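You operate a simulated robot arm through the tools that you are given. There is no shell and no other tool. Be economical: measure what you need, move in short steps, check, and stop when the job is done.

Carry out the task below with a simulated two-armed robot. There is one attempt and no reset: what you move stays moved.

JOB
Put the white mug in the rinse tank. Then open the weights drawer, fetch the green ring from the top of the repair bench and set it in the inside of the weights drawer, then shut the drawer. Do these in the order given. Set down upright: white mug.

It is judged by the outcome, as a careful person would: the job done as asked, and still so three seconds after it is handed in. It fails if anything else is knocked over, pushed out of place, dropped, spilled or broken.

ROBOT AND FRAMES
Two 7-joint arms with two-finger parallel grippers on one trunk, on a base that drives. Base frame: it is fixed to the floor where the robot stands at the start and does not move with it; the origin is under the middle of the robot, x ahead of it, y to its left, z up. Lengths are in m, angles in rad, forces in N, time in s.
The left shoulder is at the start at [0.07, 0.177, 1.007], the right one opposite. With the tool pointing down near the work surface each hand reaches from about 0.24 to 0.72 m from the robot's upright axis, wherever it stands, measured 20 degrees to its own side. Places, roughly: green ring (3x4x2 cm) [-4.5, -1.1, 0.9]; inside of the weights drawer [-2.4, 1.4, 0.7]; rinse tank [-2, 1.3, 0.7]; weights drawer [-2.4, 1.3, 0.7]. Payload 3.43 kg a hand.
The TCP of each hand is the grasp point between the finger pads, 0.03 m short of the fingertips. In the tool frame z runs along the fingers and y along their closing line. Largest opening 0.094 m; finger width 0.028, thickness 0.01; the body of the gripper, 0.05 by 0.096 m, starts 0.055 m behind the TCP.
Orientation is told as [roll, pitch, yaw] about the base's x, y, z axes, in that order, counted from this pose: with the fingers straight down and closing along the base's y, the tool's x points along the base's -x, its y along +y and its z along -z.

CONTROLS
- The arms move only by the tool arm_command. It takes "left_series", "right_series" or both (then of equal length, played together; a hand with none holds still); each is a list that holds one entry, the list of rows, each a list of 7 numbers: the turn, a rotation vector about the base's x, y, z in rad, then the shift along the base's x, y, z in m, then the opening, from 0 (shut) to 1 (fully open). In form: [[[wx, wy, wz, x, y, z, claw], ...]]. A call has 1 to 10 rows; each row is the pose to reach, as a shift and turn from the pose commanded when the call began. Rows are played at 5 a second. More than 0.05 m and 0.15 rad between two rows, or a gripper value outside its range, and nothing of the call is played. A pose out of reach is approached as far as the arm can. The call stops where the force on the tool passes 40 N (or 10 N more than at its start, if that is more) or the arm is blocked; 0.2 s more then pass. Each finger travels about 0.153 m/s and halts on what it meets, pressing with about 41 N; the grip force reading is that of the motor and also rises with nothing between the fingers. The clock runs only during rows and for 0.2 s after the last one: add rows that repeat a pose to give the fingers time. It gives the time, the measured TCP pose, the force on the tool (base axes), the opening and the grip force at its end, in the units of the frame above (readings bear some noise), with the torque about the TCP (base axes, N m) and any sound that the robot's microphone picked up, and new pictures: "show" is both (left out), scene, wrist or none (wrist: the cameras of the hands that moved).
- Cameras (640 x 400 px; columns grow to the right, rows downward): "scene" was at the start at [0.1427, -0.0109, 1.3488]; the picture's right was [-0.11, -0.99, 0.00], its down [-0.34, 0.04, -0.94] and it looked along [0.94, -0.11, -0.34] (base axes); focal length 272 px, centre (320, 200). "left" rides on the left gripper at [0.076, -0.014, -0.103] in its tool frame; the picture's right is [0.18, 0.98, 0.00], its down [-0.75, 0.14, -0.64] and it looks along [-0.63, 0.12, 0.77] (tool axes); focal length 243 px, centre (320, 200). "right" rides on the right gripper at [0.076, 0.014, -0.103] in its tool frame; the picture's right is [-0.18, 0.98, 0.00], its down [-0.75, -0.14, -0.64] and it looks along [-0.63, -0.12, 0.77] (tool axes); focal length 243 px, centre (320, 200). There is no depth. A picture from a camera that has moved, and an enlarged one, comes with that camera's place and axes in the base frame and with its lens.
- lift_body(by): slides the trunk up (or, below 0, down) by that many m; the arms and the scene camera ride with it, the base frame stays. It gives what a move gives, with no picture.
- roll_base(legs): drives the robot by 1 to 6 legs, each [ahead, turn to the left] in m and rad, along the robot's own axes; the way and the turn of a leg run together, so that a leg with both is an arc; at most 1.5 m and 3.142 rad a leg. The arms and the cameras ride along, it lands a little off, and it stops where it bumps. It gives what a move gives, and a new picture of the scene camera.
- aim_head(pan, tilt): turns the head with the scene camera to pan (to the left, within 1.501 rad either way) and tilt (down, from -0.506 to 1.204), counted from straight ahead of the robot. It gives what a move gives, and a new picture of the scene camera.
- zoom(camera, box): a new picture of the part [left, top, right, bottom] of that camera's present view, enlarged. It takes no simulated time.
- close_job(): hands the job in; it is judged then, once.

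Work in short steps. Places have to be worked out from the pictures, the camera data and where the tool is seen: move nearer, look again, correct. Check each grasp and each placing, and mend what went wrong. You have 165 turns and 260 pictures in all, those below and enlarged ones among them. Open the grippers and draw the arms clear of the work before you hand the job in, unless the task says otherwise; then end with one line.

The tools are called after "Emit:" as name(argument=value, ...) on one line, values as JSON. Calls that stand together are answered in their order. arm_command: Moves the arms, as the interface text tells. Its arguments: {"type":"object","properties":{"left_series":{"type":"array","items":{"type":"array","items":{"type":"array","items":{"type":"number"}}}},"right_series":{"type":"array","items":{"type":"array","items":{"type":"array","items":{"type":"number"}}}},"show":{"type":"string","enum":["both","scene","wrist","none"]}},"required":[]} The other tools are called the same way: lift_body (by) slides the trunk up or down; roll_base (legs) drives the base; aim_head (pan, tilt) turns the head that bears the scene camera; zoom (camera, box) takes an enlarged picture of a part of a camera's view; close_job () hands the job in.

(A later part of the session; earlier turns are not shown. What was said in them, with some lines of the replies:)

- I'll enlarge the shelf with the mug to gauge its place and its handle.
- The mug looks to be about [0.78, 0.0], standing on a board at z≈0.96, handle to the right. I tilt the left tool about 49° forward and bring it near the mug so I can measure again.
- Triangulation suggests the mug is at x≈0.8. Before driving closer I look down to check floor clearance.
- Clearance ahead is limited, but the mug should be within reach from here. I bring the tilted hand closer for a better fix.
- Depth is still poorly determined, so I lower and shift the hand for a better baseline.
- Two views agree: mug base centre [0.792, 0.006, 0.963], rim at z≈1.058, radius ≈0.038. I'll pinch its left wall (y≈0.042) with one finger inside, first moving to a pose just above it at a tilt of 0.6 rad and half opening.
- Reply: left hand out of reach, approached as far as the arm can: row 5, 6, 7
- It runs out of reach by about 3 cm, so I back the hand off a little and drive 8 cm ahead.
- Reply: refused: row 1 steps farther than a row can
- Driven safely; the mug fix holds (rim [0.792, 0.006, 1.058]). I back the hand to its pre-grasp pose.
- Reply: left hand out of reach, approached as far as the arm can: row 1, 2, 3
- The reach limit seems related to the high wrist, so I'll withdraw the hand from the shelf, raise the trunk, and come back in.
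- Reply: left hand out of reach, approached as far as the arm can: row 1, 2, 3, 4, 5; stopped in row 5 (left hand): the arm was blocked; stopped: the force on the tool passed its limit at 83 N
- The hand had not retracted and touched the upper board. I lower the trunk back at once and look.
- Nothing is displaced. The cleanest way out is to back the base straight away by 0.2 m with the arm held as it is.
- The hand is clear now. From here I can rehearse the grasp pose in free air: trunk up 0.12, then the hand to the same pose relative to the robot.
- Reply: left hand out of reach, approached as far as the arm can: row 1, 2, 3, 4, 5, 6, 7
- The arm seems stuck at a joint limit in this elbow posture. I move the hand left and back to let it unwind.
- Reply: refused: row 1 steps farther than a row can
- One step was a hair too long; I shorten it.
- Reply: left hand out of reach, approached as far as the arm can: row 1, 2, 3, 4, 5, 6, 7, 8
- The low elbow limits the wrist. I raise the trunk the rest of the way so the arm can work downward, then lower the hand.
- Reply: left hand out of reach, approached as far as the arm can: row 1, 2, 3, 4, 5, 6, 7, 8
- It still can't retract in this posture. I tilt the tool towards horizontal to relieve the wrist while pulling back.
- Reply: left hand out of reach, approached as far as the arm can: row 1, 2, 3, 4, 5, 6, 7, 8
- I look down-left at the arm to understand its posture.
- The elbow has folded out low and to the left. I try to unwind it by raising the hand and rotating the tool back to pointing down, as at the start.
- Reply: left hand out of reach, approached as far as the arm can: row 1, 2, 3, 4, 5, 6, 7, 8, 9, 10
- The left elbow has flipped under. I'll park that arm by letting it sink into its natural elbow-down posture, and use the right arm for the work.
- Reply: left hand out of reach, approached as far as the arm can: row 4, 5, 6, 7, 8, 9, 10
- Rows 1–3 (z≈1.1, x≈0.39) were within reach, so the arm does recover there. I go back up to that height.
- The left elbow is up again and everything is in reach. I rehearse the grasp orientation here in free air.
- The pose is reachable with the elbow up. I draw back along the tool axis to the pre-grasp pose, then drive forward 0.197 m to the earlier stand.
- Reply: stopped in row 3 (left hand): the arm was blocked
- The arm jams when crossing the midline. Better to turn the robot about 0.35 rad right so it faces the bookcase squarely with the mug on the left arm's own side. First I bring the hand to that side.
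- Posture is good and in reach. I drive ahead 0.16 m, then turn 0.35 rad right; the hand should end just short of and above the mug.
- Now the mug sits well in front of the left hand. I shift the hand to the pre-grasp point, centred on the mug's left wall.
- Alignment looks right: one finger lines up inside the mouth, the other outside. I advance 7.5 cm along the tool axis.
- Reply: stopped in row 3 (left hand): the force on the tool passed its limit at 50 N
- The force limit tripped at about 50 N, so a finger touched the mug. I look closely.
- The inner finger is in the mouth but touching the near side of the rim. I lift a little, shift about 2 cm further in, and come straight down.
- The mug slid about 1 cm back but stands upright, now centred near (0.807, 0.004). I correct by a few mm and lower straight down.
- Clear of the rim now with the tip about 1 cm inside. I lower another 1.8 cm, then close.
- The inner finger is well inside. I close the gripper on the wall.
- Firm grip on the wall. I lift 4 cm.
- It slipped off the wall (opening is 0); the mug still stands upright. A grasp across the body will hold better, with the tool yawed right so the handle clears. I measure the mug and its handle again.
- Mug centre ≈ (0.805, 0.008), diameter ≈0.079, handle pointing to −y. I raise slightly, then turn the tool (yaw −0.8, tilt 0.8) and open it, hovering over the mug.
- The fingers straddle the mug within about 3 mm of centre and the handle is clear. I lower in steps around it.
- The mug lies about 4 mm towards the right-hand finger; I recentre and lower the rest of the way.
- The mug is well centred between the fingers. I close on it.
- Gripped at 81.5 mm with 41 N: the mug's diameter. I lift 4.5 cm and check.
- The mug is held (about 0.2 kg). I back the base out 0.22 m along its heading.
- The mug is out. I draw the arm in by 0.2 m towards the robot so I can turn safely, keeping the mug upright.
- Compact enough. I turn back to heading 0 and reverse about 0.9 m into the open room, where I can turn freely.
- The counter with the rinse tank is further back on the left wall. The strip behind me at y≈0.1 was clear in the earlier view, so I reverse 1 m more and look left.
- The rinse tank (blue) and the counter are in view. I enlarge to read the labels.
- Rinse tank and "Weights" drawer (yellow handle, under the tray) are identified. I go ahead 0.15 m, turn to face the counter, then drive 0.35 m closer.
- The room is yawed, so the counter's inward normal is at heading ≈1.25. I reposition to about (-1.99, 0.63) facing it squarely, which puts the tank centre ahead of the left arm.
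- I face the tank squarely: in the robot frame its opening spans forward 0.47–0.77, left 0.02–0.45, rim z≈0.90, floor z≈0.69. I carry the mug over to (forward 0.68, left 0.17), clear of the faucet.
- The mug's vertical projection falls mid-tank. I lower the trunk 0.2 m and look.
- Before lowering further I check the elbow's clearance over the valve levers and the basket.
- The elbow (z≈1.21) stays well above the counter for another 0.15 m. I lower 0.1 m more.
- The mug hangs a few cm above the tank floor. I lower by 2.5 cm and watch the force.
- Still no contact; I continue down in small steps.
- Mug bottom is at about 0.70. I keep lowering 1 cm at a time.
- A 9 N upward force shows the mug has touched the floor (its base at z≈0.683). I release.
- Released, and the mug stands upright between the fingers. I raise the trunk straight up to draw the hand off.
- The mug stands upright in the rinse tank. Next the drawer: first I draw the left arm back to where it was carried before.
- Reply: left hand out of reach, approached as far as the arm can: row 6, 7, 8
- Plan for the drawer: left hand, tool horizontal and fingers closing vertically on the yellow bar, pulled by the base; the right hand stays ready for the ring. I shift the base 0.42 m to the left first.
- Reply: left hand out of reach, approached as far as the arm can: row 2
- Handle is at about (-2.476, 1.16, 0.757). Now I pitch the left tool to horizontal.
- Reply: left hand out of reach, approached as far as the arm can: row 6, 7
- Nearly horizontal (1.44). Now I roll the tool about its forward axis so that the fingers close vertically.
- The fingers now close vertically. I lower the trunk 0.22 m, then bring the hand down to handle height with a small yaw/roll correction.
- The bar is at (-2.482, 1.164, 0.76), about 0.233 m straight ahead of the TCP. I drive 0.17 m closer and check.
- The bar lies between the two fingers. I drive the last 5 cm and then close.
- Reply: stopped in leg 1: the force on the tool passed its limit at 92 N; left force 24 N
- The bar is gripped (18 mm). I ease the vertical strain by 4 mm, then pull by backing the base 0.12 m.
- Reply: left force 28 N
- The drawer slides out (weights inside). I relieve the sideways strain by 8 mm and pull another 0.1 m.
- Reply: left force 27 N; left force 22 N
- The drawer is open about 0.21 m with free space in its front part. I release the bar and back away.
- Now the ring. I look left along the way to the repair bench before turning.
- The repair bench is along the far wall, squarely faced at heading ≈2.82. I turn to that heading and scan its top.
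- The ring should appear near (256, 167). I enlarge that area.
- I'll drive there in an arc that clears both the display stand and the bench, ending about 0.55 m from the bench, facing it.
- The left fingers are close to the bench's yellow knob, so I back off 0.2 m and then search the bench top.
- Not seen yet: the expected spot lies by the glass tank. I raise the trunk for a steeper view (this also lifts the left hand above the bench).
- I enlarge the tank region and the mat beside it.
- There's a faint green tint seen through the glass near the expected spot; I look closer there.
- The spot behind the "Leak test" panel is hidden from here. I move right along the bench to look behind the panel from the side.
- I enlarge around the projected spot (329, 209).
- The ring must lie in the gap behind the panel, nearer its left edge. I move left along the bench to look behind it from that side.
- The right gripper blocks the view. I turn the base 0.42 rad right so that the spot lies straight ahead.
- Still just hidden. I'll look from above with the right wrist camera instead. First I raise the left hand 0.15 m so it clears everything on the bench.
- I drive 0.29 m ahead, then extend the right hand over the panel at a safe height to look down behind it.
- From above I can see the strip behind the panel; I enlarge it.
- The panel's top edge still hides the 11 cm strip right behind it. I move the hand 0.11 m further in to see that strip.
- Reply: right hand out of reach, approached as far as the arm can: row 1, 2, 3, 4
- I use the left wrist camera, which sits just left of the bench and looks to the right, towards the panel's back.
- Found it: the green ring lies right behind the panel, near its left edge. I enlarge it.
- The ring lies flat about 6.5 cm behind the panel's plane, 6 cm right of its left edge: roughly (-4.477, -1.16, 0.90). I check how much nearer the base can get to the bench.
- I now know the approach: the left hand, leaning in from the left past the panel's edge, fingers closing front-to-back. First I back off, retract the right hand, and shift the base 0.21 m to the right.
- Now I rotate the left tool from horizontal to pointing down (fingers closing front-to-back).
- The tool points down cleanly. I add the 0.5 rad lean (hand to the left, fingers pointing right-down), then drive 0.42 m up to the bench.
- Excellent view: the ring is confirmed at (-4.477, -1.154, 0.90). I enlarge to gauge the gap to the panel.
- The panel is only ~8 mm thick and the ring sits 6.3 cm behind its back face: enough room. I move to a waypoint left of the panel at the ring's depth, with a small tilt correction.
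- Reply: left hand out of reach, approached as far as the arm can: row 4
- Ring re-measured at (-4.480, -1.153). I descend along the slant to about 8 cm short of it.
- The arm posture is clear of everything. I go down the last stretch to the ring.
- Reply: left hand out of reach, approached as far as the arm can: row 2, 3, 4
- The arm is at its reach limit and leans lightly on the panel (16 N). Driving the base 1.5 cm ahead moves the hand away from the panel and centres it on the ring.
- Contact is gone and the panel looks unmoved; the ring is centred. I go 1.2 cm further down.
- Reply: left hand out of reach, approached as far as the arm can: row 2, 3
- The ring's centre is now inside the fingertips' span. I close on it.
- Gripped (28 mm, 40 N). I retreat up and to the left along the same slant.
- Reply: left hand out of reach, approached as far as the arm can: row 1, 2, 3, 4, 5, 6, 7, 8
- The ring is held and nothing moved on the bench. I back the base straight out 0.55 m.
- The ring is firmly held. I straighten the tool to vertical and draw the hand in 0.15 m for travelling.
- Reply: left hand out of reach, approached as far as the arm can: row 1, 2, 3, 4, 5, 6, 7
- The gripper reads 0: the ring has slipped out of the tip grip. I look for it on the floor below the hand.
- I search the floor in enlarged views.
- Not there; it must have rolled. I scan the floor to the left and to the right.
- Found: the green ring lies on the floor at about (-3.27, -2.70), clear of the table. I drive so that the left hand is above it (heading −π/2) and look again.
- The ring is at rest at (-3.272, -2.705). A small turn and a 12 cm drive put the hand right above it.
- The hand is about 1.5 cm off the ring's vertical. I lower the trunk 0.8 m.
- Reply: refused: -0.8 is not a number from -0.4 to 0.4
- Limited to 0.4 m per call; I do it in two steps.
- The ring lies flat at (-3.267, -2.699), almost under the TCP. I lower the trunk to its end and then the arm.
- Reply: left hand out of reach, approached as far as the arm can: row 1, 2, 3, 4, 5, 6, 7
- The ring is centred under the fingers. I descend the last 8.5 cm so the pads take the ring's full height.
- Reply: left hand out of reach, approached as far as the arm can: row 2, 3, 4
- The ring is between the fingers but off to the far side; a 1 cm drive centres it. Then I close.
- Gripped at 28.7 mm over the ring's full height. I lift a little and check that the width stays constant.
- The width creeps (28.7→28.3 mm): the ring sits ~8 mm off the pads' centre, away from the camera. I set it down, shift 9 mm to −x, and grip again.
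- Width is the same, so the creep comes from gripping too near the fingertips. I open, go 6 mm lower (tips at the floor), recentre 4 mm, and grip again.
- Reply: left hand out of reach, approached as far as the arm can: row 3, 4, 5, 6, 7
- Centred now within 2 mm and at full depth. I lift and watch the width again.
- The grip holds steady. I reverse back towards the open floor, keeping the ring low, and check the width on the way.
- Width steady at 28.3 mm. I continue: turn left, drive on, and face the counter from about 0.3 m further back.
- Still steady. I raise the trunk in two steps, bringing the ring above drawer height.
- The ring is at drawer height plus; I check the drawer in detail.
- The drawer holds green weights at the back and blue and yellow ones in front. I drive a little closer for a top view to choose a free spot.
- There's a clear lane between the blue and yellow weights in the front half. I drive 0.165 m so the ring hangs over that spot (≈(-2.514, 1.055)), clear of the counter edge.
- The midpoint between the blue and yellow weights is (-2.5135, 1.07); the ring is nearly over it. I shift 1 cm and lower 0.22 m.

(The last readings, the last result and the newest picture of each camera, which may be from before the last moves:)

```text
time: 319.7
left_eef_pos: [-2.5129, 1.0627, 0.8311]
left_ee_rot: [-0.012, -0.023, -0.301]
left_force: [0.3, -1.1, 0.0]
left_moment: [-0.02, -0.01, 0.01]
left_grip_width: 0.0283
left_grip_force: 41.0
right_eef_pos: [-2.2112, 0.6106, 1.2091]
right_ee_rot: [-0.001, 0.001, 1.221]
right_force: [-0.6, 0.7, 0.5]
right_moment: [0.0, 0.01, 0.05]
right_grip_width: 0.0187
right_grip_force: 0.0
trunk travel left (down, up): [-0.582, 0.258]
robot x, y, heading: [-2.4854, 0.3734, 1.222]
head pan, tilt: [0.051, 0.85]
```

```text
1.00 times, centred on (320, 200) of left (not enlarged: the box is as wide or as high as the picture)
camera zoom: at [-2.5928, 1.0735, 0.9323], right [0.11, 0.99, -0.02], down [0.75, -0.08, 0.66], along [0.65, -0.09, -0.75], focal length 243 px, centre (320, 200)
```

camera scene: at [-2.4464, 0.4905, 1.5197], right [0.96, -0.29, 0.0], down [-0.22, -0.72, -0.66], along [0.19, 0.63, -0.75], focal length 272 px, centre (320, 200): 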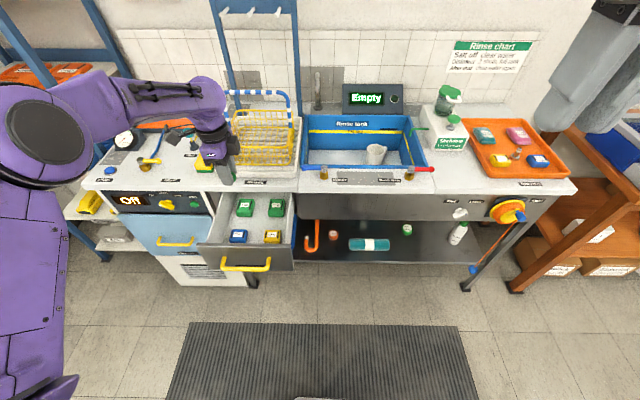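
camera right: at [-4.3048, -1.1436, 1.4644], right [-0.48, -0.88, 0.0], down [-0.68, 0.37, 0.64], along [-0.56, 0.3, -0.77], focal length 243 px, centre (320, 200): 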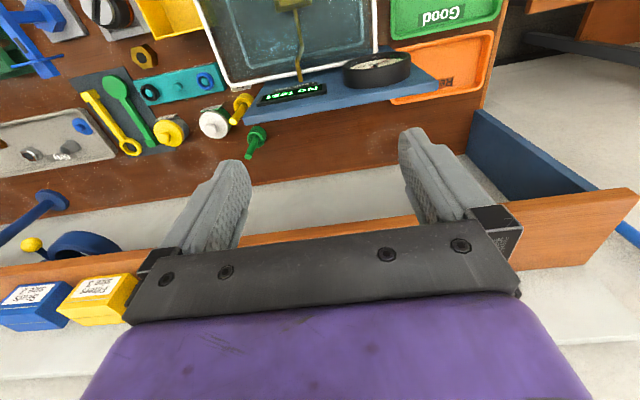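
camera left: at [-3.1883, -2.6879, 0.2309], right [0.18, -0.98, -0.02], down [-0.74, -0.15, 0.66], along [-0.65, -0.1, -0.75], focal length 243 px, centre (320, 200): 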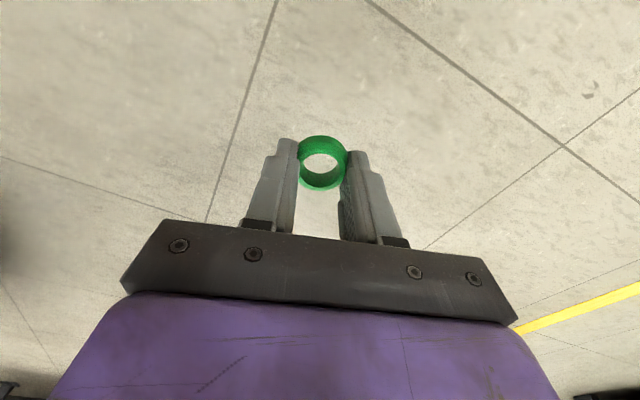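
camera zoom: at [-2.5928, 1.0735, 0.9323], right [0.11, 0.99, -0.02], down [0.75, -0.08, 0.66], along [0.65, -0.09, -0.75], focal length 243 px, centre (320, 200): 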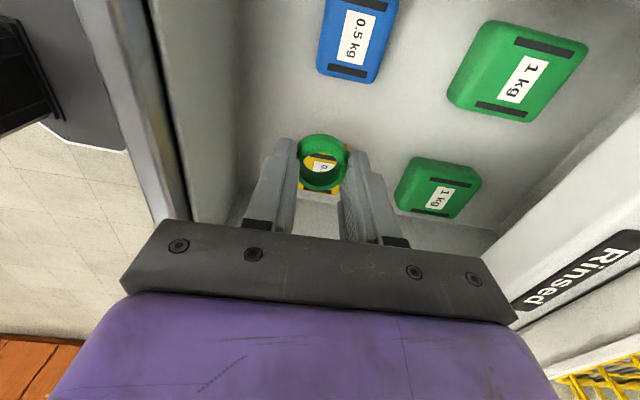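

The lane is 6 cm wide and the ring is centred in it. I lower further.

Emit:
lift_body(by=-0.07)

Emit:
zoom(camera="left", box=[160, 50, 480, 250])

Emit:
zoom(camera="scene", box=[160, 90, 320, 190])

```text
time: 320.8
left_eef_pos: [-2.5129, 1.0626, 0.761]
left_ee_rot: [-0.012, -0.024, -0.299]
left_force: [-0.3, -0.3, -0.2]
left_moment: [0.01, -0.06, -0.04]
left_grip_width: 0.0286
left_grip_force: 40.7
right_eef_pos: [-2.2104, 0.6102, 1.138]
right_ee_rot: [0.0, 0.0, 1.221]
right_force: [0.1, -0.2, 0.0]
right_moment: [-0.04, 0.02, 0.0]
right_grip_width: 0.0184
right_grip_force: 0.0
trunk travel left (down, up): [-0.512, 0.328]
robot x, y, heading: [-2.483, 0.3693, 1.224]
head pan, tilt: [0.051, 0.85]
```

```text
2.00 times, centred on (320, 150) of left
camera zoom: at [-2.5929, 1.0734, 0.8624], right [0.11, 0.99, -0.02], down [0.75, -0.08, 0.66], along [0.65, -0.09, -0.75], focal length 485 px, centre (320, 300)
```

zoom: 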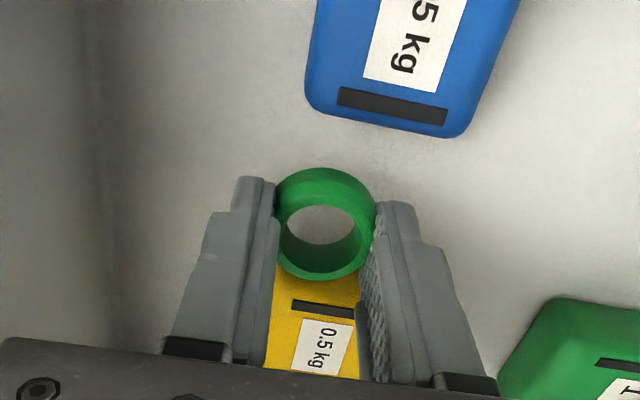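

```text
4.00 times, centred on (240, 140) of scene
camera zoom: at [-2.4454, 0.4933, 1.2294], right [0.96, -0.29, 0.0], down [-0.22, -0.72, -0.66], along [0.19, 0.63, -0.75], focal length 1087 px, centre (640, 440)
```

zoom: 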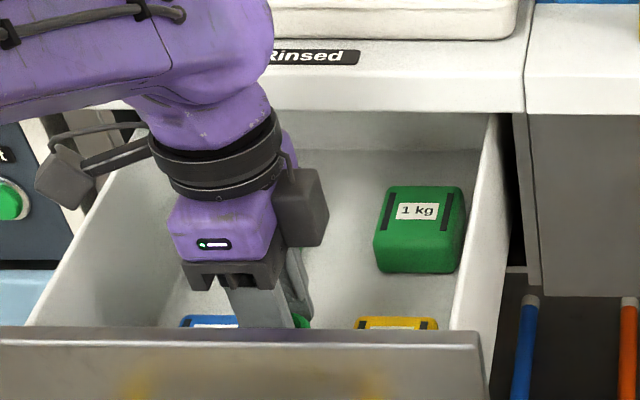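

The ring hangs in the lane between the two weights, just above the floor of the drawer. I lower in small steps until it touches.

Emit:
lift_body(by=-0.02)

Emit:
lift_body(by=-0.012)

Emit:
zoom(camera="left", box=[160, 50, 480, 250])

```text
time: 321.5
left_eef_pos: [-2.5133, 1.0628, 0.7411]
left_ee_rot: [-0.012, -0.022, -0.301]
left_force: [0.4, -0.2, -0.6]
left_moment: [-0.03, -0.01, 0.0]
left_grip_width: 0.0282
left_grip_force: 40.9
right_eef_pos: [-2.2113, 0.6106, 1.1185]
right_ee_rot: [0.002, 0.0, 1.221]
right_force: [0.0, 0.5, 0.0]
right_moment: [0.01, 0.01, 0.01]
right_grip_width: 0.019
right_grip_force: 0.0
trunk travel left (down, up): [-0.492, 0.348]
robot x, y, heading: [-2.4858, 0.372, 1.218]
head pan, tilt: [0.051, 0.85]
```

```text
time: 322.1
left_eef_pos: [-2.512, 1.0636, 0.7309]
left_ee_rot: [-0.011, -0.023, -0.3]
left_force: [-1.4, 0.5, 8.2]
left_moment: [0.14, -0.03, 0.01]
left_grip_width: 0.0283
left_grip_force: 41.7
right_eef_pos: [-2.211, 0.6104, 1.1071]
right_ee_rot: [0.001, 0.0, 1.222]
right_force: [-0.2, -0.1, 1.2]
right_moment: [0.02, -0.01, -0.01]
right_grip_width: 0.0187
right_grip_force: 0.0
trunk travel left (down, up): [-0.48, 0.36]
robot x, y, heading: [-2.4845, 0.3736, 1.222]
head pan, tilt: [0.051, 0.85]
```

```text
2.00 times, centred on (320, 150) of left
camera zoom: at [-2.593, 1.073, 0.8318], right [0.11, 0.99, -0.01], down [0.75, -0.08, 0.66], along [0.65, -0.09, -0.75], focal length 485 px, centre (320, 300)
```

zoom: 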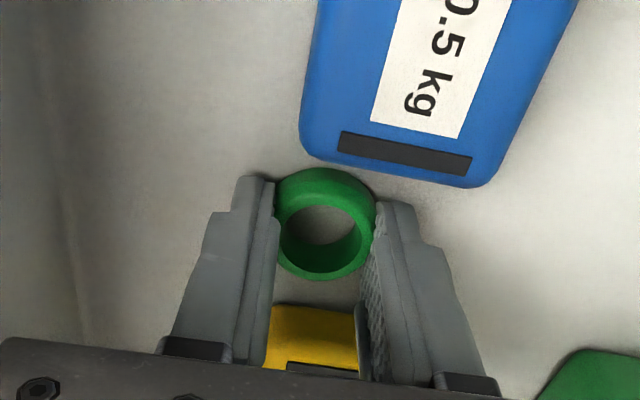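

Contact (8 N): the ring rests on the drawer floor. I open the fingers moderately and raise the hand.

Emit:
arm_command(left_series=[[[0, 0, 0, 0, 0, 0, 0.35], [0, 0, 0, 0, 0, 0, 0.5], [0, 0, 0, 0, 0, 0, 0.5]]], show="none")

Emit:
lift_body(by=0.1)

Emit:
zoom(camera="left", box=[0, 0, 640, 400])

```text
time: 322.9
left_eef_pos: [-2.5143, 1.0623, 0.731]
left_ee_rot: [-0.009, -0.022, -0.301]
left_force: [-1.5, 0.5, 9.2]
left_moment: [0.37, 0.04, 0.07]
left_grip_width: 0.0474
left_grip_force: 0.3
right_eef_pos: [-2.2108, 0.6109, 1.1069]
right_ee_rot: [0.0, -0.002, 1.22]
right_force: [-0.7, -0.2, 0.0]
right_moment: [-0.02, -0.03, -0.03]
right_grip_width: 0.0188
right_grip_force: 0.1
trunk travel left (down, up): [-0.48, 0.36]
robot x, y, heading: [-2.4883, 0.3719, 1.224]
head pan, tilt: [0.051, 0.85]
```

```text
time: 324.2
left_eef_pos: [-2.5138, 1.0623, 0.8293]
left_ee_rot: [-0.014, -0.024, -0.301]
left_force: [-0.4, 0.5, -0.3]
left_moment: [-0.02, 0.04, -0.03]
left_grip_width: 0.047
left_grip_force: 0.0
right_eef_pos: [-2.2102, 0.6111, 1.2072]
right_ee_rot: [0.002, -0.001, 1.219]
right_force: [0.8, -0.2, -0.5]
right_moment: [0.0, 0.02, -0.03]
right_grip_width: 0.0187
right_grip_force: 0.1
trunk travel left (down, up): [-0.58, 0.26]
robot x, y, heading: [-2.4837, 0.3727, 1.224]
head pan, tilt: [0.051, 0.85]
```

```text
1.00 times, centred on (320, 200) of left (not enlarged: the box is as wide or as high as the picture)
camera zoom: at [-2.5928, 1.0738, 0.9299], right [0.11, 0.99, -0.02], down [0.75, -0.08, 0.66], along [0.65, -0.09, -0.75], focal length 243 px, centre (320, 200)
```

zoom: 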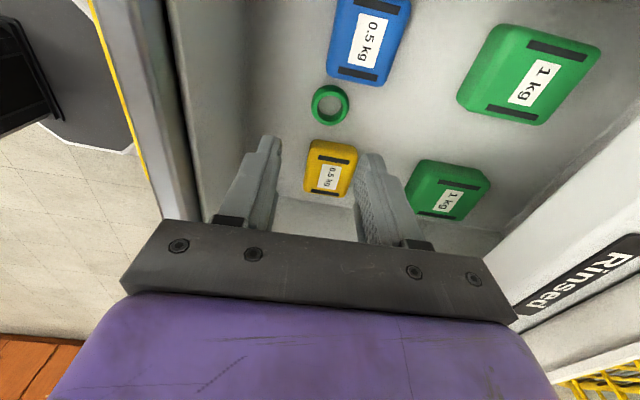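

The ring lies safely in the drawer between the weights. Now I raise the hand clear and back away to prepare to shut the drawer.

Emit:
lift_body(by=0.22)

Emit:
roll_base(legs=[[-0.42, 0]])

```text
time: 326.5
left_eef_pos: [-2.5126, 1.0638, 1.0482]
left_ee_rot: [-0.012, -0.023, -0.301]
left_force: [-0.9, -0.4, 0.4]
left_moment: [0.03, 0.0, 0.02]
left_grip_width: 0.047
left_grip_force: 0.2
right_eef_pos: [-2.2095, 0.6113, 1.4266]
right_ee_rot: [0.002, -0.002, 1.22]
right_force: [-0.6, -0.1, -0.2]
right_moment: [0.02, 0.0, 0.0]
right_grip_width: 0.019
right_grip_force: 0.1
trunk travel left (down, up): [-0.8, 0.04]
robot x, y, heading: [-2.4875, 0.374, 1.221]
head pan, tilt: [0.051, 0.85]
```

```text
time: 329.1
left_eef_pos: [-2.6542, 0.6702, 1.0478]
left_ee_rot: [-0.015, -0.025, -0.304]
left_force: [0.5, 0.0, 0.0]
left_moment: [-0.03, 0.01, 0.0]
left_grip_width: 0.0468
left_grip_force: 0.0
right_eef_pos: [-2.3532, 0.2178, 1.4249]
right_ee_rot: [0.002, 0.002, 1.217]
right_force: [0.0, 0.2, -1.0]
right_moment: [0.01, 0.01, 0.0]
right_grip_width: 0.0188
right_grip_force: 0.0
trunk travel left (down, up): [-0.8, 0.04]
robot x, y, heading: [-2.627, -0.0206, 1.221]
head pan, tilt: [0.051, 0.85]
camera scene: at [-2.5886, 0.1014, 1.5172], right [0.95, -0.3, 0.0], down [-0.22, -0.72, -0.66], along [0.2, 0.63, -0.75], focal length 272 px, centre (320, 200)
```

scene: 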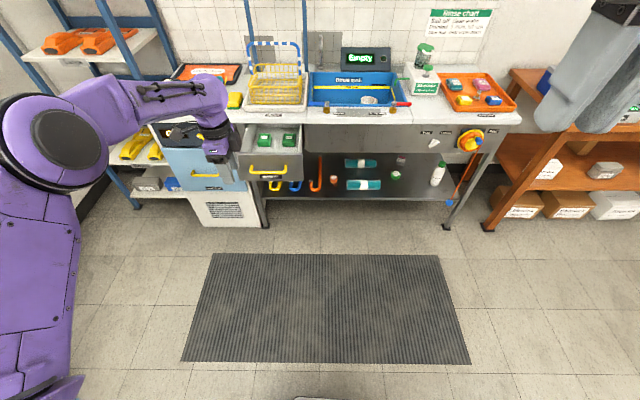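

I rotate the left tool back to horizontal (fingers closing vertically), as when I opened the drawer.

Emit:
arm_command(left_series=[[[0.1421, -0.0447, 0, 0, 0, 0, 0.6], [0.2842, -0.0894, 0, 0, 0, 0, 0.7], [0.4263, -0.1341, 0, 0, 0, 0, 0.8], [0.5684, -0.1788, 0, 0, 0, 0, 0.9], [0.7105, -0.2235, 0, 0, 0, 0, 1], [0.8526, -0.2682, 0, 0, 0, 0, 1], [0.9947, -0.3129, 0, 0, 0, 0, 1], [1.1368, -0.3576, 0, 0, 0, 0, 1], [1.2789, -0.4023, 0, 0, 0, 0, 1], [1.421, -0.447, 0, 0, 0, 0, 1]]], show="none")

Emit:
lift_body(by=-0.28)

Emit:
zoom(camera="left", box=[0, 0, 640, 400])

```text
time: 331.3
left_eef_pos: [-2.6563, 0.6706, 1.049]
left_ee_rot: [1.478, 0.0, -0.325]
left_force: [0.2, 1.4, 0.8]
left_moment: [0.01, 0.01, -0.05]
left_grip_width: 0.0938
left_grip_force: 0.0
right_eef_pos: [-2.3539, 0.2175, 1.4254]
right_ee_rot: [0.002, 0.001, 1.216]
right_force: [0.3, 0.4, -0.3]
right_moment: [0.02, 0.02, -0.01]
right_grip_width: 0.019
right_grip_force: 0.0
trunk travel left (down, up): [-0.8, 0.04]
robot x, y, heading: [-2.6316, -0.0236, 1.22]
head pan, tilt: [0.051, 0.85]
```

```text
time: 334.1
left_eef_pos: [-2.6552, 0.6708, 0.7703]
left_ee_rot: [1.475, -0.002, -0.325]
left_force: [0.0, -1.1, -0.4]
left_moment: [0.0, 0.01, 0.01]
left_grip_width: 0.0942
left_grip_force: 0.2
right_eef_pos: [-2.3547, 0.2165, 1.1464]
right_ee_rot: [0.001, 0.0, 1.216]
right_force: [0.6, 0.5, 0.7]
right_moment: [0.0, -0.01, 0.0]
right_grip_width: 0.0188
right_grip_force: 0.1
trunk travel left (down, up): [-0.52, 0.32]
robot x, y, heading: [-2.6295, -0.0208, 1.216]
head pan, tilt: [0.051, 0.85]
```

```text
1.00 times, centred on (320, 200) of left (not enlarged: the box is as wide or as high as the picture)
camera zoom: at [-2.7613, 0.5962, 0.7646], right [-0.15, 0.15, 0.98], down [0.51, -0.83, 0.2], along [0.85, 0.53, 0.05], focal length 243 px, centre (320, 200)
```

zoom: 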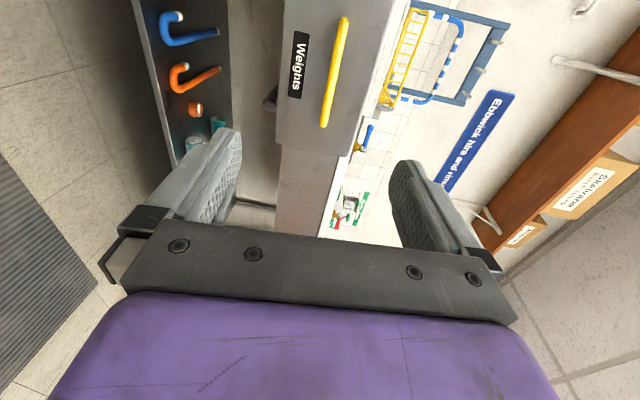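

Aligned with the bar (0.30 m ahead, within 1 cm laterally). I drive up to it and grip it.

Emit:
roll_base(legs=[[0.285, 0]])

Emit:
arm_command(left_series=[[[0, 0, 0, 0, 0, -0.004, 0.7], [0, 0, 0, 0, 0, -0.004, 0.4], [0, 0, 0, 0, 0, -0.004, 0.1], [0, 0, 0, 0, 0, -0.004, 0.0], [0, 0, 0, 0, 0, -0.004, 0.0]]], show="wrist")

```text
time: 336.1
left_eef_pos: [-2.5566, 0.9342, 0.7695]
left_ee_rot: [1.476, -0.004, -0.327]
left_force: [0.2, 0.3, -0.3]
left_moment: [-0.01, 0.03, -0.01]
left_grip_width: 0.0938
left_grip_force: 0.0
right_eef_pos: [-2.2559, 0.4793, 1.1466]
right_ee_rot: [0.003, 0.002, 1.215]
right_force: [0.3, -0.7, -0.6]
right_moment: [-0.04, 0.03, 0.01]
right_grip_width: 0.0186
right_grip_force: 0.0
trunk travel left (down, up): [-0.52, 0.32]
robot x, y, heading: [-2.5332, 0.2456, 1.215]
head pan, tilt: [0.051, 0.85]
camera scene: at [-2.491, 0.3636, 1.2373], right [0.95, -0.3, 0.0], down [-0.23, -0.72, -0.66], along [0.2, 0.63, -0.75], focal length 272 px, centre (320, 200)
```

scene: 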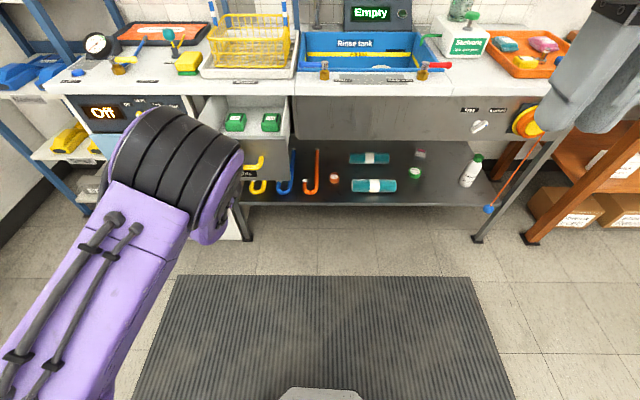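

```text
time: 337.3
left_eef_pos: [-2.5561, 0.9324, 0.7626]
left_ee_rot: [1.474, -0.004, -0.326]
left_force: [1.0, -1.0, -5.3]
left_moment: [-0.04, 0.05, 0.55]
left_grip_width: 0.0134
left_grip_force: 44.6
right_eef_pos: [-2.2553, 0.4785, 1.1459]
right_ee_rot: [0.001, 0.0, 1.213]
right_force: [0.1, 0.3, -0.6]
right_moment: [0.01, 0.0, -0.02]
right_grip_width: 0.0188
right_grip_force: 0.0
trunk travel left (down, up): [-0.52, 0.32]
robot x, y, heading: [-2.5353, 0.2424, 1.216]
head pan, tilt: [0.051, 0.85]
camera left: at [-2.6629, 0.8595, 0.7593], right [-0.15, 0.15, 0.98], down [0.51, -0.83, 0.2], along [0.85, 0.53, 0.05], focal length 243 px, centre (320, 200)
```

left: 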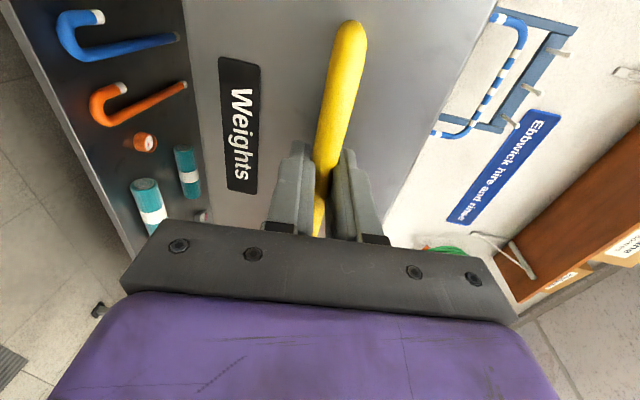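

Bar gripped. I push the drawer in by driving 0.1 m ahead.

Emit:
roll_base(legs=[[0.1, 0.02]])

```text
time: 338.4
left_eef_pos: [-2.5316, 1.0262, 0.7634]
left_ee_rot: [1.473, 0.0, -0.312]
left_force: [29.2, -10.0, -7.0]
left_moment: [-0.14, -0.19, -0.91]
left_grip_width: 0.0138
left_grip_force: 44.5
right_eef_pos: [-2.2226, 0.5789, 1.1452]
right_ee_rot: [0.005, 0.002, 1.235]
right_force: [-0.2, -0.6, 0.0]
right_moment: [0.02, 0.04, 0.03]
right_grip_width: 0.0188
right_grip_force: 0.0
trunk travel left (down, up): [-0.52, 0.32]
robot x, y, heading: [-2.5014, 0.3332, 1.235]
head pan, tilt: [0.051, 0.85]
camera scene: at [-2.454, 0.4577, 1.237], right [0.96, -0.28, 0.0], down [-0.22, -0.72, -0.66], along [0.18, 0.63, -0.75], focal length 272 px, centre (320, 200)
```

scene: 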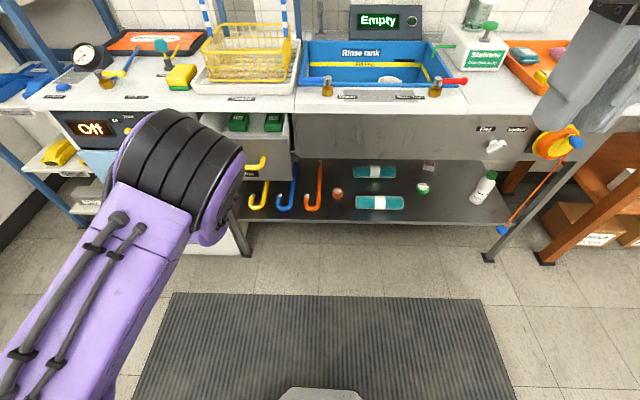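

It's halfway in. I relieve the sideways strain and push on.

Emit:
arm_command(left_series=[[[0, 0, 0, 0.006, -0.002, 0, 0.0], [0, 0, 0, 0.006, -0.002, 0, 0.0]]], show="none")

Emit:
roll_base(legs=[[0.09, 0]])

```text
time: 339.0
left_eef_pos: [-2.5321, 1.0238, 0.763]
left_ee_rot: [1.476, -0.005, -0.306]
left_force: [-9.1, 2.3, 1.4]
left_moment: [0.14, 0.67, 0.45]
left_grip_width: 0.0137
left_grip_force: 44.8
right_eef_pos: [-2.2279, 0.5784, 1.1463]
right_ee_rot: [0.001, 0.002, 1.234]
right_force: [-0.9, -0.5, -0.4]
right_moment: [-0.02, -0.01, 0.0]
right_grip_width: 0.0187
right_grip_force: 0.0
trunk travel left (down, up): [-0.52, 0.32]
robot x, y, heading: [-2.4981, 0.3374, 1.231]
head pan, tilt: [0.051, 0.85]
```

```text
time: 340.1
left_eef_pos: [-2.5048, 1.1097, 0.764]
left_ee_rot: [1.476, -0.009, -0.306]
left_force: [-30.7, 10.0, 3.1]
left_moment: [0.25, 0.83, -0.21]
left_grip_width: 0.0141
left_grip_force: 45.1
right_eef_pos: [-2.1998, 0.6644, 1.1471]
right_ee_rot: [-0.004, 0.003, 1.233]
right_force: [0.0, 0.2, -0.5]
right_moment: [0.0, 0.02, 0.01]
right_grip_width: 0.0187
right_grip_force: 0.0
trunk travel left (down, up): [-0.52, 0.32]
robot x, y, heading: [-2.4652, 0.4226, 1.237]
head pan, tilt: [0.051, 0.85]
camera scene: at [-2.434, 0.5442, 1.2372], right [0.96, -0.28, 0.0], down [-0.21, -0.72, -0.66], along [0.19, 0.63, -0.75], focal length 272 px, centre (320, 200)
```

scene: 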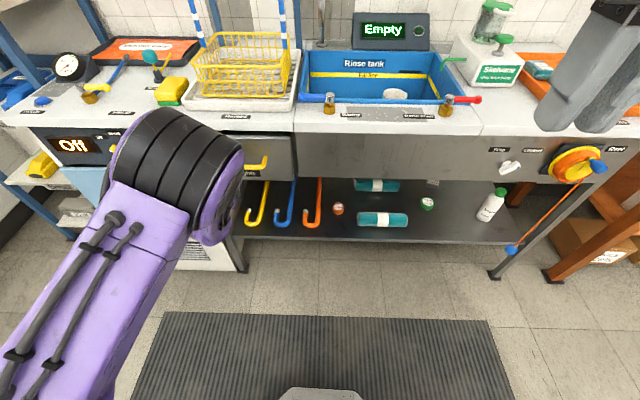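

About 3 cm remain. I relieve again and push the last bit.

Emit:
arm_command(left_series=[[[0, 0, 0, -0.004, 0.001, 0, 0.0], [0, 0, 0, -0.004, 0.001, 0, 0.0]]], show="none")

Emit:
roll_base(legs=[[0.032, 0]])

Emit:
zoom(camera="scene", box=[160, 80, 360, 205])

```text
time: 340.7
left_eef_pos: [-2.504, 1.1097, 0.764]
left_ee_rot: [1.473, -0.005, -0.307]
left_force: [10.7, -2.9, -6.5]
left_moment: [0.04, 0.16, 0.11]
left_grip_width: 0.0137
left_grip_force: 45.0
right_eef_pos: [-2.1971, 0.6629, 1.1452]
right_ee_rot: [0.003, 0.002, 1.232]
right_force: [-0.7, 0.1, 0.5]
right_moment: [0.01, 0.02, 0.02]
right_grip_width: 0.0188
right_grip_force: 0.1
trunk travel left (down, up): [-0.52, 0.32]
robot x, y, heading: [-2.4667, 0.4212, 1.233]
head pan, tilt: [0.051, 0.85]
```

```text
time: 341.7
left_eef_pos: [-2.4959, 1.1349, 0.7641]
left_ee_rot: [1.474, -0.005, -0.308]
left_force: [4.5, -4.2, 3.4]
left_moment: [0.29, 0.81, 0.64]
left_grip_width: 0.0137
left_grip_force: 44.8
right_eef_pos: [-2.1857, 0.6895, 1.1443]
right_ee_rot: [0.003, 0.003, 1.231]
right_force: [-0.4, 0.2, -0.2]
right_moment: [0.01, 0.01, -0.04]
right_grip_width: 0.0185
right_grip_force: 0.0
trunk travel left (down, up): [-0.52, 0.32]
robot x, y, heading: [-2.4577, 0.4497, 1.231]
head pan, tilt: [0.051, 0.85]
stopped in leg 1: the force on the tool passed its limit at 121 N (the readings are from after the stop); the commanded pose is now the measured one
camera scene: at [-2.4191, 0.5682, 1.2375], right [0.96, -0.28, 0.0], down [-0.21, -0.72, -0.66], along [0.19, 0.63, -0.75], focal length 272 px, centre (320, 200)
```

scene: 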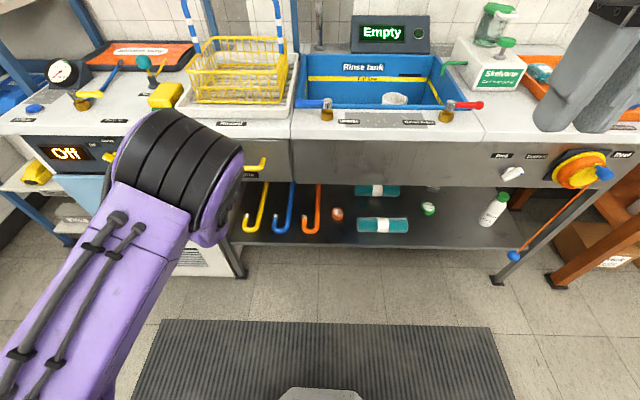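

```text
3.20 times, centred on (260, 142) of scene
camera zoom: at [-2.4191, 0.5682, 1.2375], right [0.96, -0.28, 0.0], down [-0.21, -0.72, -0.66], along [0.19, 0.63, -0.75], focal length 870 px, centre (512, 384)
```

zoom: 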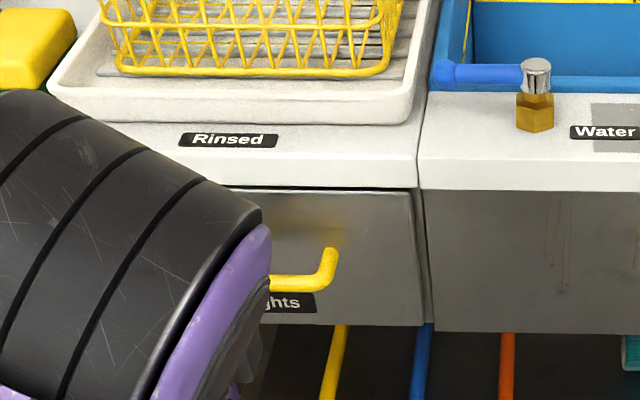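

The drawer has reached its stop. I release the bar, back off, and inspect.

Emit:
arm_command(left_series=[[[0, 0, 0, 0, 0, 0, 0.4], [0, 0, 0, 0, 0, 0, 0.8], [0, 0, 0, 0, 0, 0, 1.0], [0, 0, 0, 0, 0, 0, 1.0]]], show="none")

Emit:
roll_base(legs=[[-0.4, 0]])

Emit:
zoom(camera="scene", box=[200, 70, 420, 208])

```text
time: 342.7
left_eef_pos: [-2.4978, 1.1352, 0.7628]
left_ee_rot: [1.471, -0.007, -0.307]
left_force: [-0.2, 0.0, -0.1]
left_moment: [-0.02, 0.03, -0.03]
left_grip_width: 0.0939
left_grip_force: 0.1
right_eef_pos: [-2.1867, 0.691, 1.1451]
right_ee_rot: [0.0, 0.004, 1.233]
right_force: [-0.2, 0.0, -0.5]
right_moment: [0.0, 0.02, 0.0]
right_grip_width: 0.0185
right_grip_force: 0.2
trunk travel left (down, up): [-0.52, 0.32]
robot x, y, heading: [-2.4572, 0.4484, 1.23]
head pan, tilt: [0.051, 0.85]
```

```text
time: 345.1
left_eef_pos: [-2.6293, 0.763, 0.7638]
left_ee_rot: [1.475, -0.007, -0.303]
left_force: [0.6, -0.3, 1.0]
left_moment: [0.0, -0.02, 0.01]
left_grip_width: 0.0941
left_grip_force: 0.0
right_eef_pos: [-2.3167, 0.3193, 1.1457]
right_ee_rot: [0.0, 0.002, 1.236]
right_force: [0.0, -0.3, 0.3]
right_moment: [-0.01, 0.02, 0.0]
right_grip_width: 0.0188
right_grip_force: 0.1
trunk travel left (down, up): [-0.52, 0.32]
robot x, y, heading: [-2.5888, 0.0746, 1.239]
head pan, tilt: [0.051, 0.85]
camera scene: at [-2.5506, 0.1971, 1.2374], right [0.96, -0.28, 0.0], down [-0.21, -0.72, -0.66], along [0.18, 0.63, -0.75], focal length 272 px, centre (320, 200)
```

scene: 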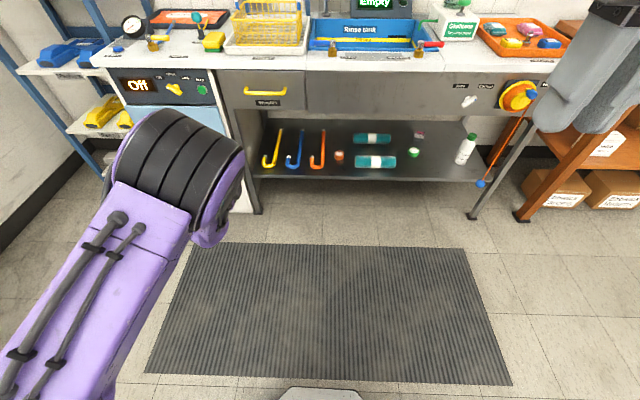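

```text
2.90 times, centred on (310, 139) of scene
camera zoom: at [-2.5506, 0.1971, 1.2374], right [0.96, -0.28, 0.0], down [-0.21, -0.72, -0.66], along [0.18, 0.63, -0.75], focal length 788 px, centre (349, 377)
```

zoom: 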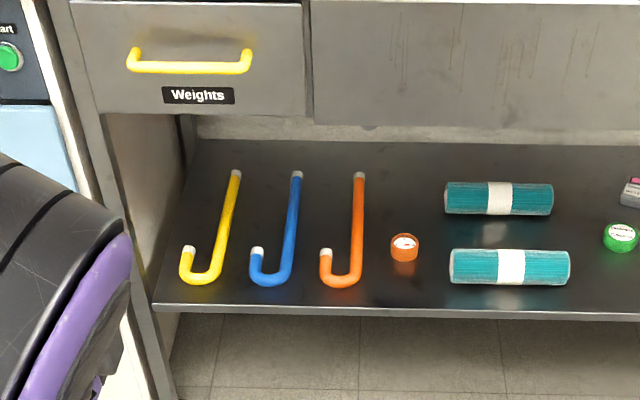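

The drawer is flush. A last look from higher at the drawer's top edge and at the mug.

Emit:
lift_body(by=0.3)

Emit:
aim_head(pan=-0.1, tilt=0.6)

Emit:
zoom(camera="scene", box=[200, 130, 420, 268])

```text
time: 348.1
left_eef_pos: [-2.629, 0.7631, 1.0631]
left_ee_rot: [1.473, -0.006, -0.303]
left_force: [-1.4, -0.6, -0.1]
left_moment: [-0.04, 0.02, -0.01]
left_grip_width: 0.094
left_grip_force: 0.0
right_eef_pos: [-2.3177, 0.3197, 1.4462]
right_ee_rot: [-0.001, 0.003, 1.234]
right_force: [-0.1, 0.5, 0.4]
right_moment: [-0.03, 0.02, -0.01]
right_grip_width: 0.0187
right_grip_force: 0.0
trunk travel left (down, up): [-0.82, 0.02]
robot x, y, heading: [-2.5915, 0.0783, 1.242]
head pan, tilt: [0.051, 0.85]
```

```text
time: 348.9
left_eef_pos: [-2.6291, 0.7639, 1.063]
left_ee_rot: [1.472, -0.006, -0.305]
left_force: [-0.2, -0.6, 0.1]
left_moment: [0.02, -0.02, 0.05]
left_grip_width: 0.094
left_grip_force: 0.0
right_eef_pos: [-2.3167, 0.3204, 1.4456]
right_ee_rot: [0.001, 0.005, 1.237]
right_force: [-0.4, 0.2, -0.4]
right_moment: [-0.03, -0.02, 0.01]
right_grip_width: 0.0188
right_grip_force: 0.1
trunk travel left (down, up): [-0.82, 0.02]
robot x, y, heading: [-2.5883, 0.0754, 1.237]
head pan, tilt: [-0.099, 0.6]
camera scene: at [-2.5351, 0.2028, 1.5582], right [0.91, -0.42, 0.0], down [-0.24, -0.51, -0.82], along [0.35, 0.75, -0.57], focal length 272 px, centre (320, 200)
```

scene: 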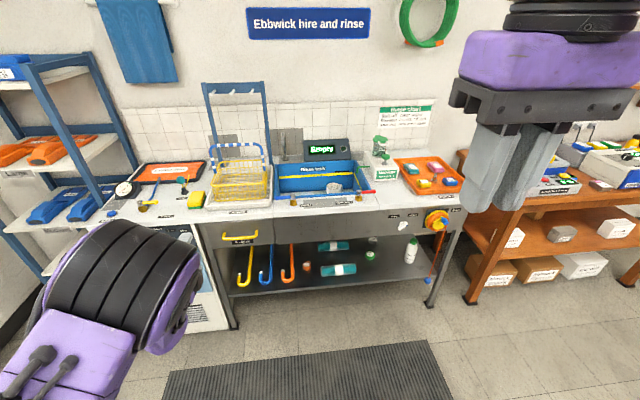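

```text
2.90 times, centred on (310, 199) of scene
camera zoom: at [-2.5351, 0.2028, 1.5582], right [0.91, -0.42, 0.0], down [-0.24, -0.51, -0.82], along [0.35, 0.75, -0.57], focal length 788 px, centre (349, 203)
```

zoom: 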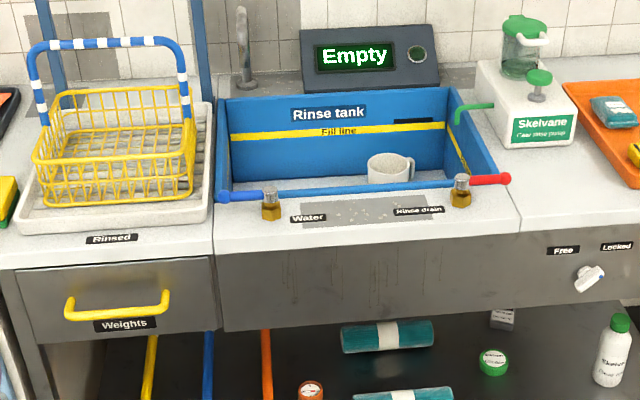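

The mug stands upright in the tank, the drawer is shut and flush, and nothing else here is disturbed. Both hands are empty and clear, so I hand the job in.

Emit:
close_job()

```text
The job is handed in.
```

The white mug stands upright in the rinse tank, and the green ring is in the weights drawer, which is shut. On the way I dropped the ring on the floor once and picked it up again, and I briefly touched the upper shelf board and the leak-test panel without moving anything that I could see.
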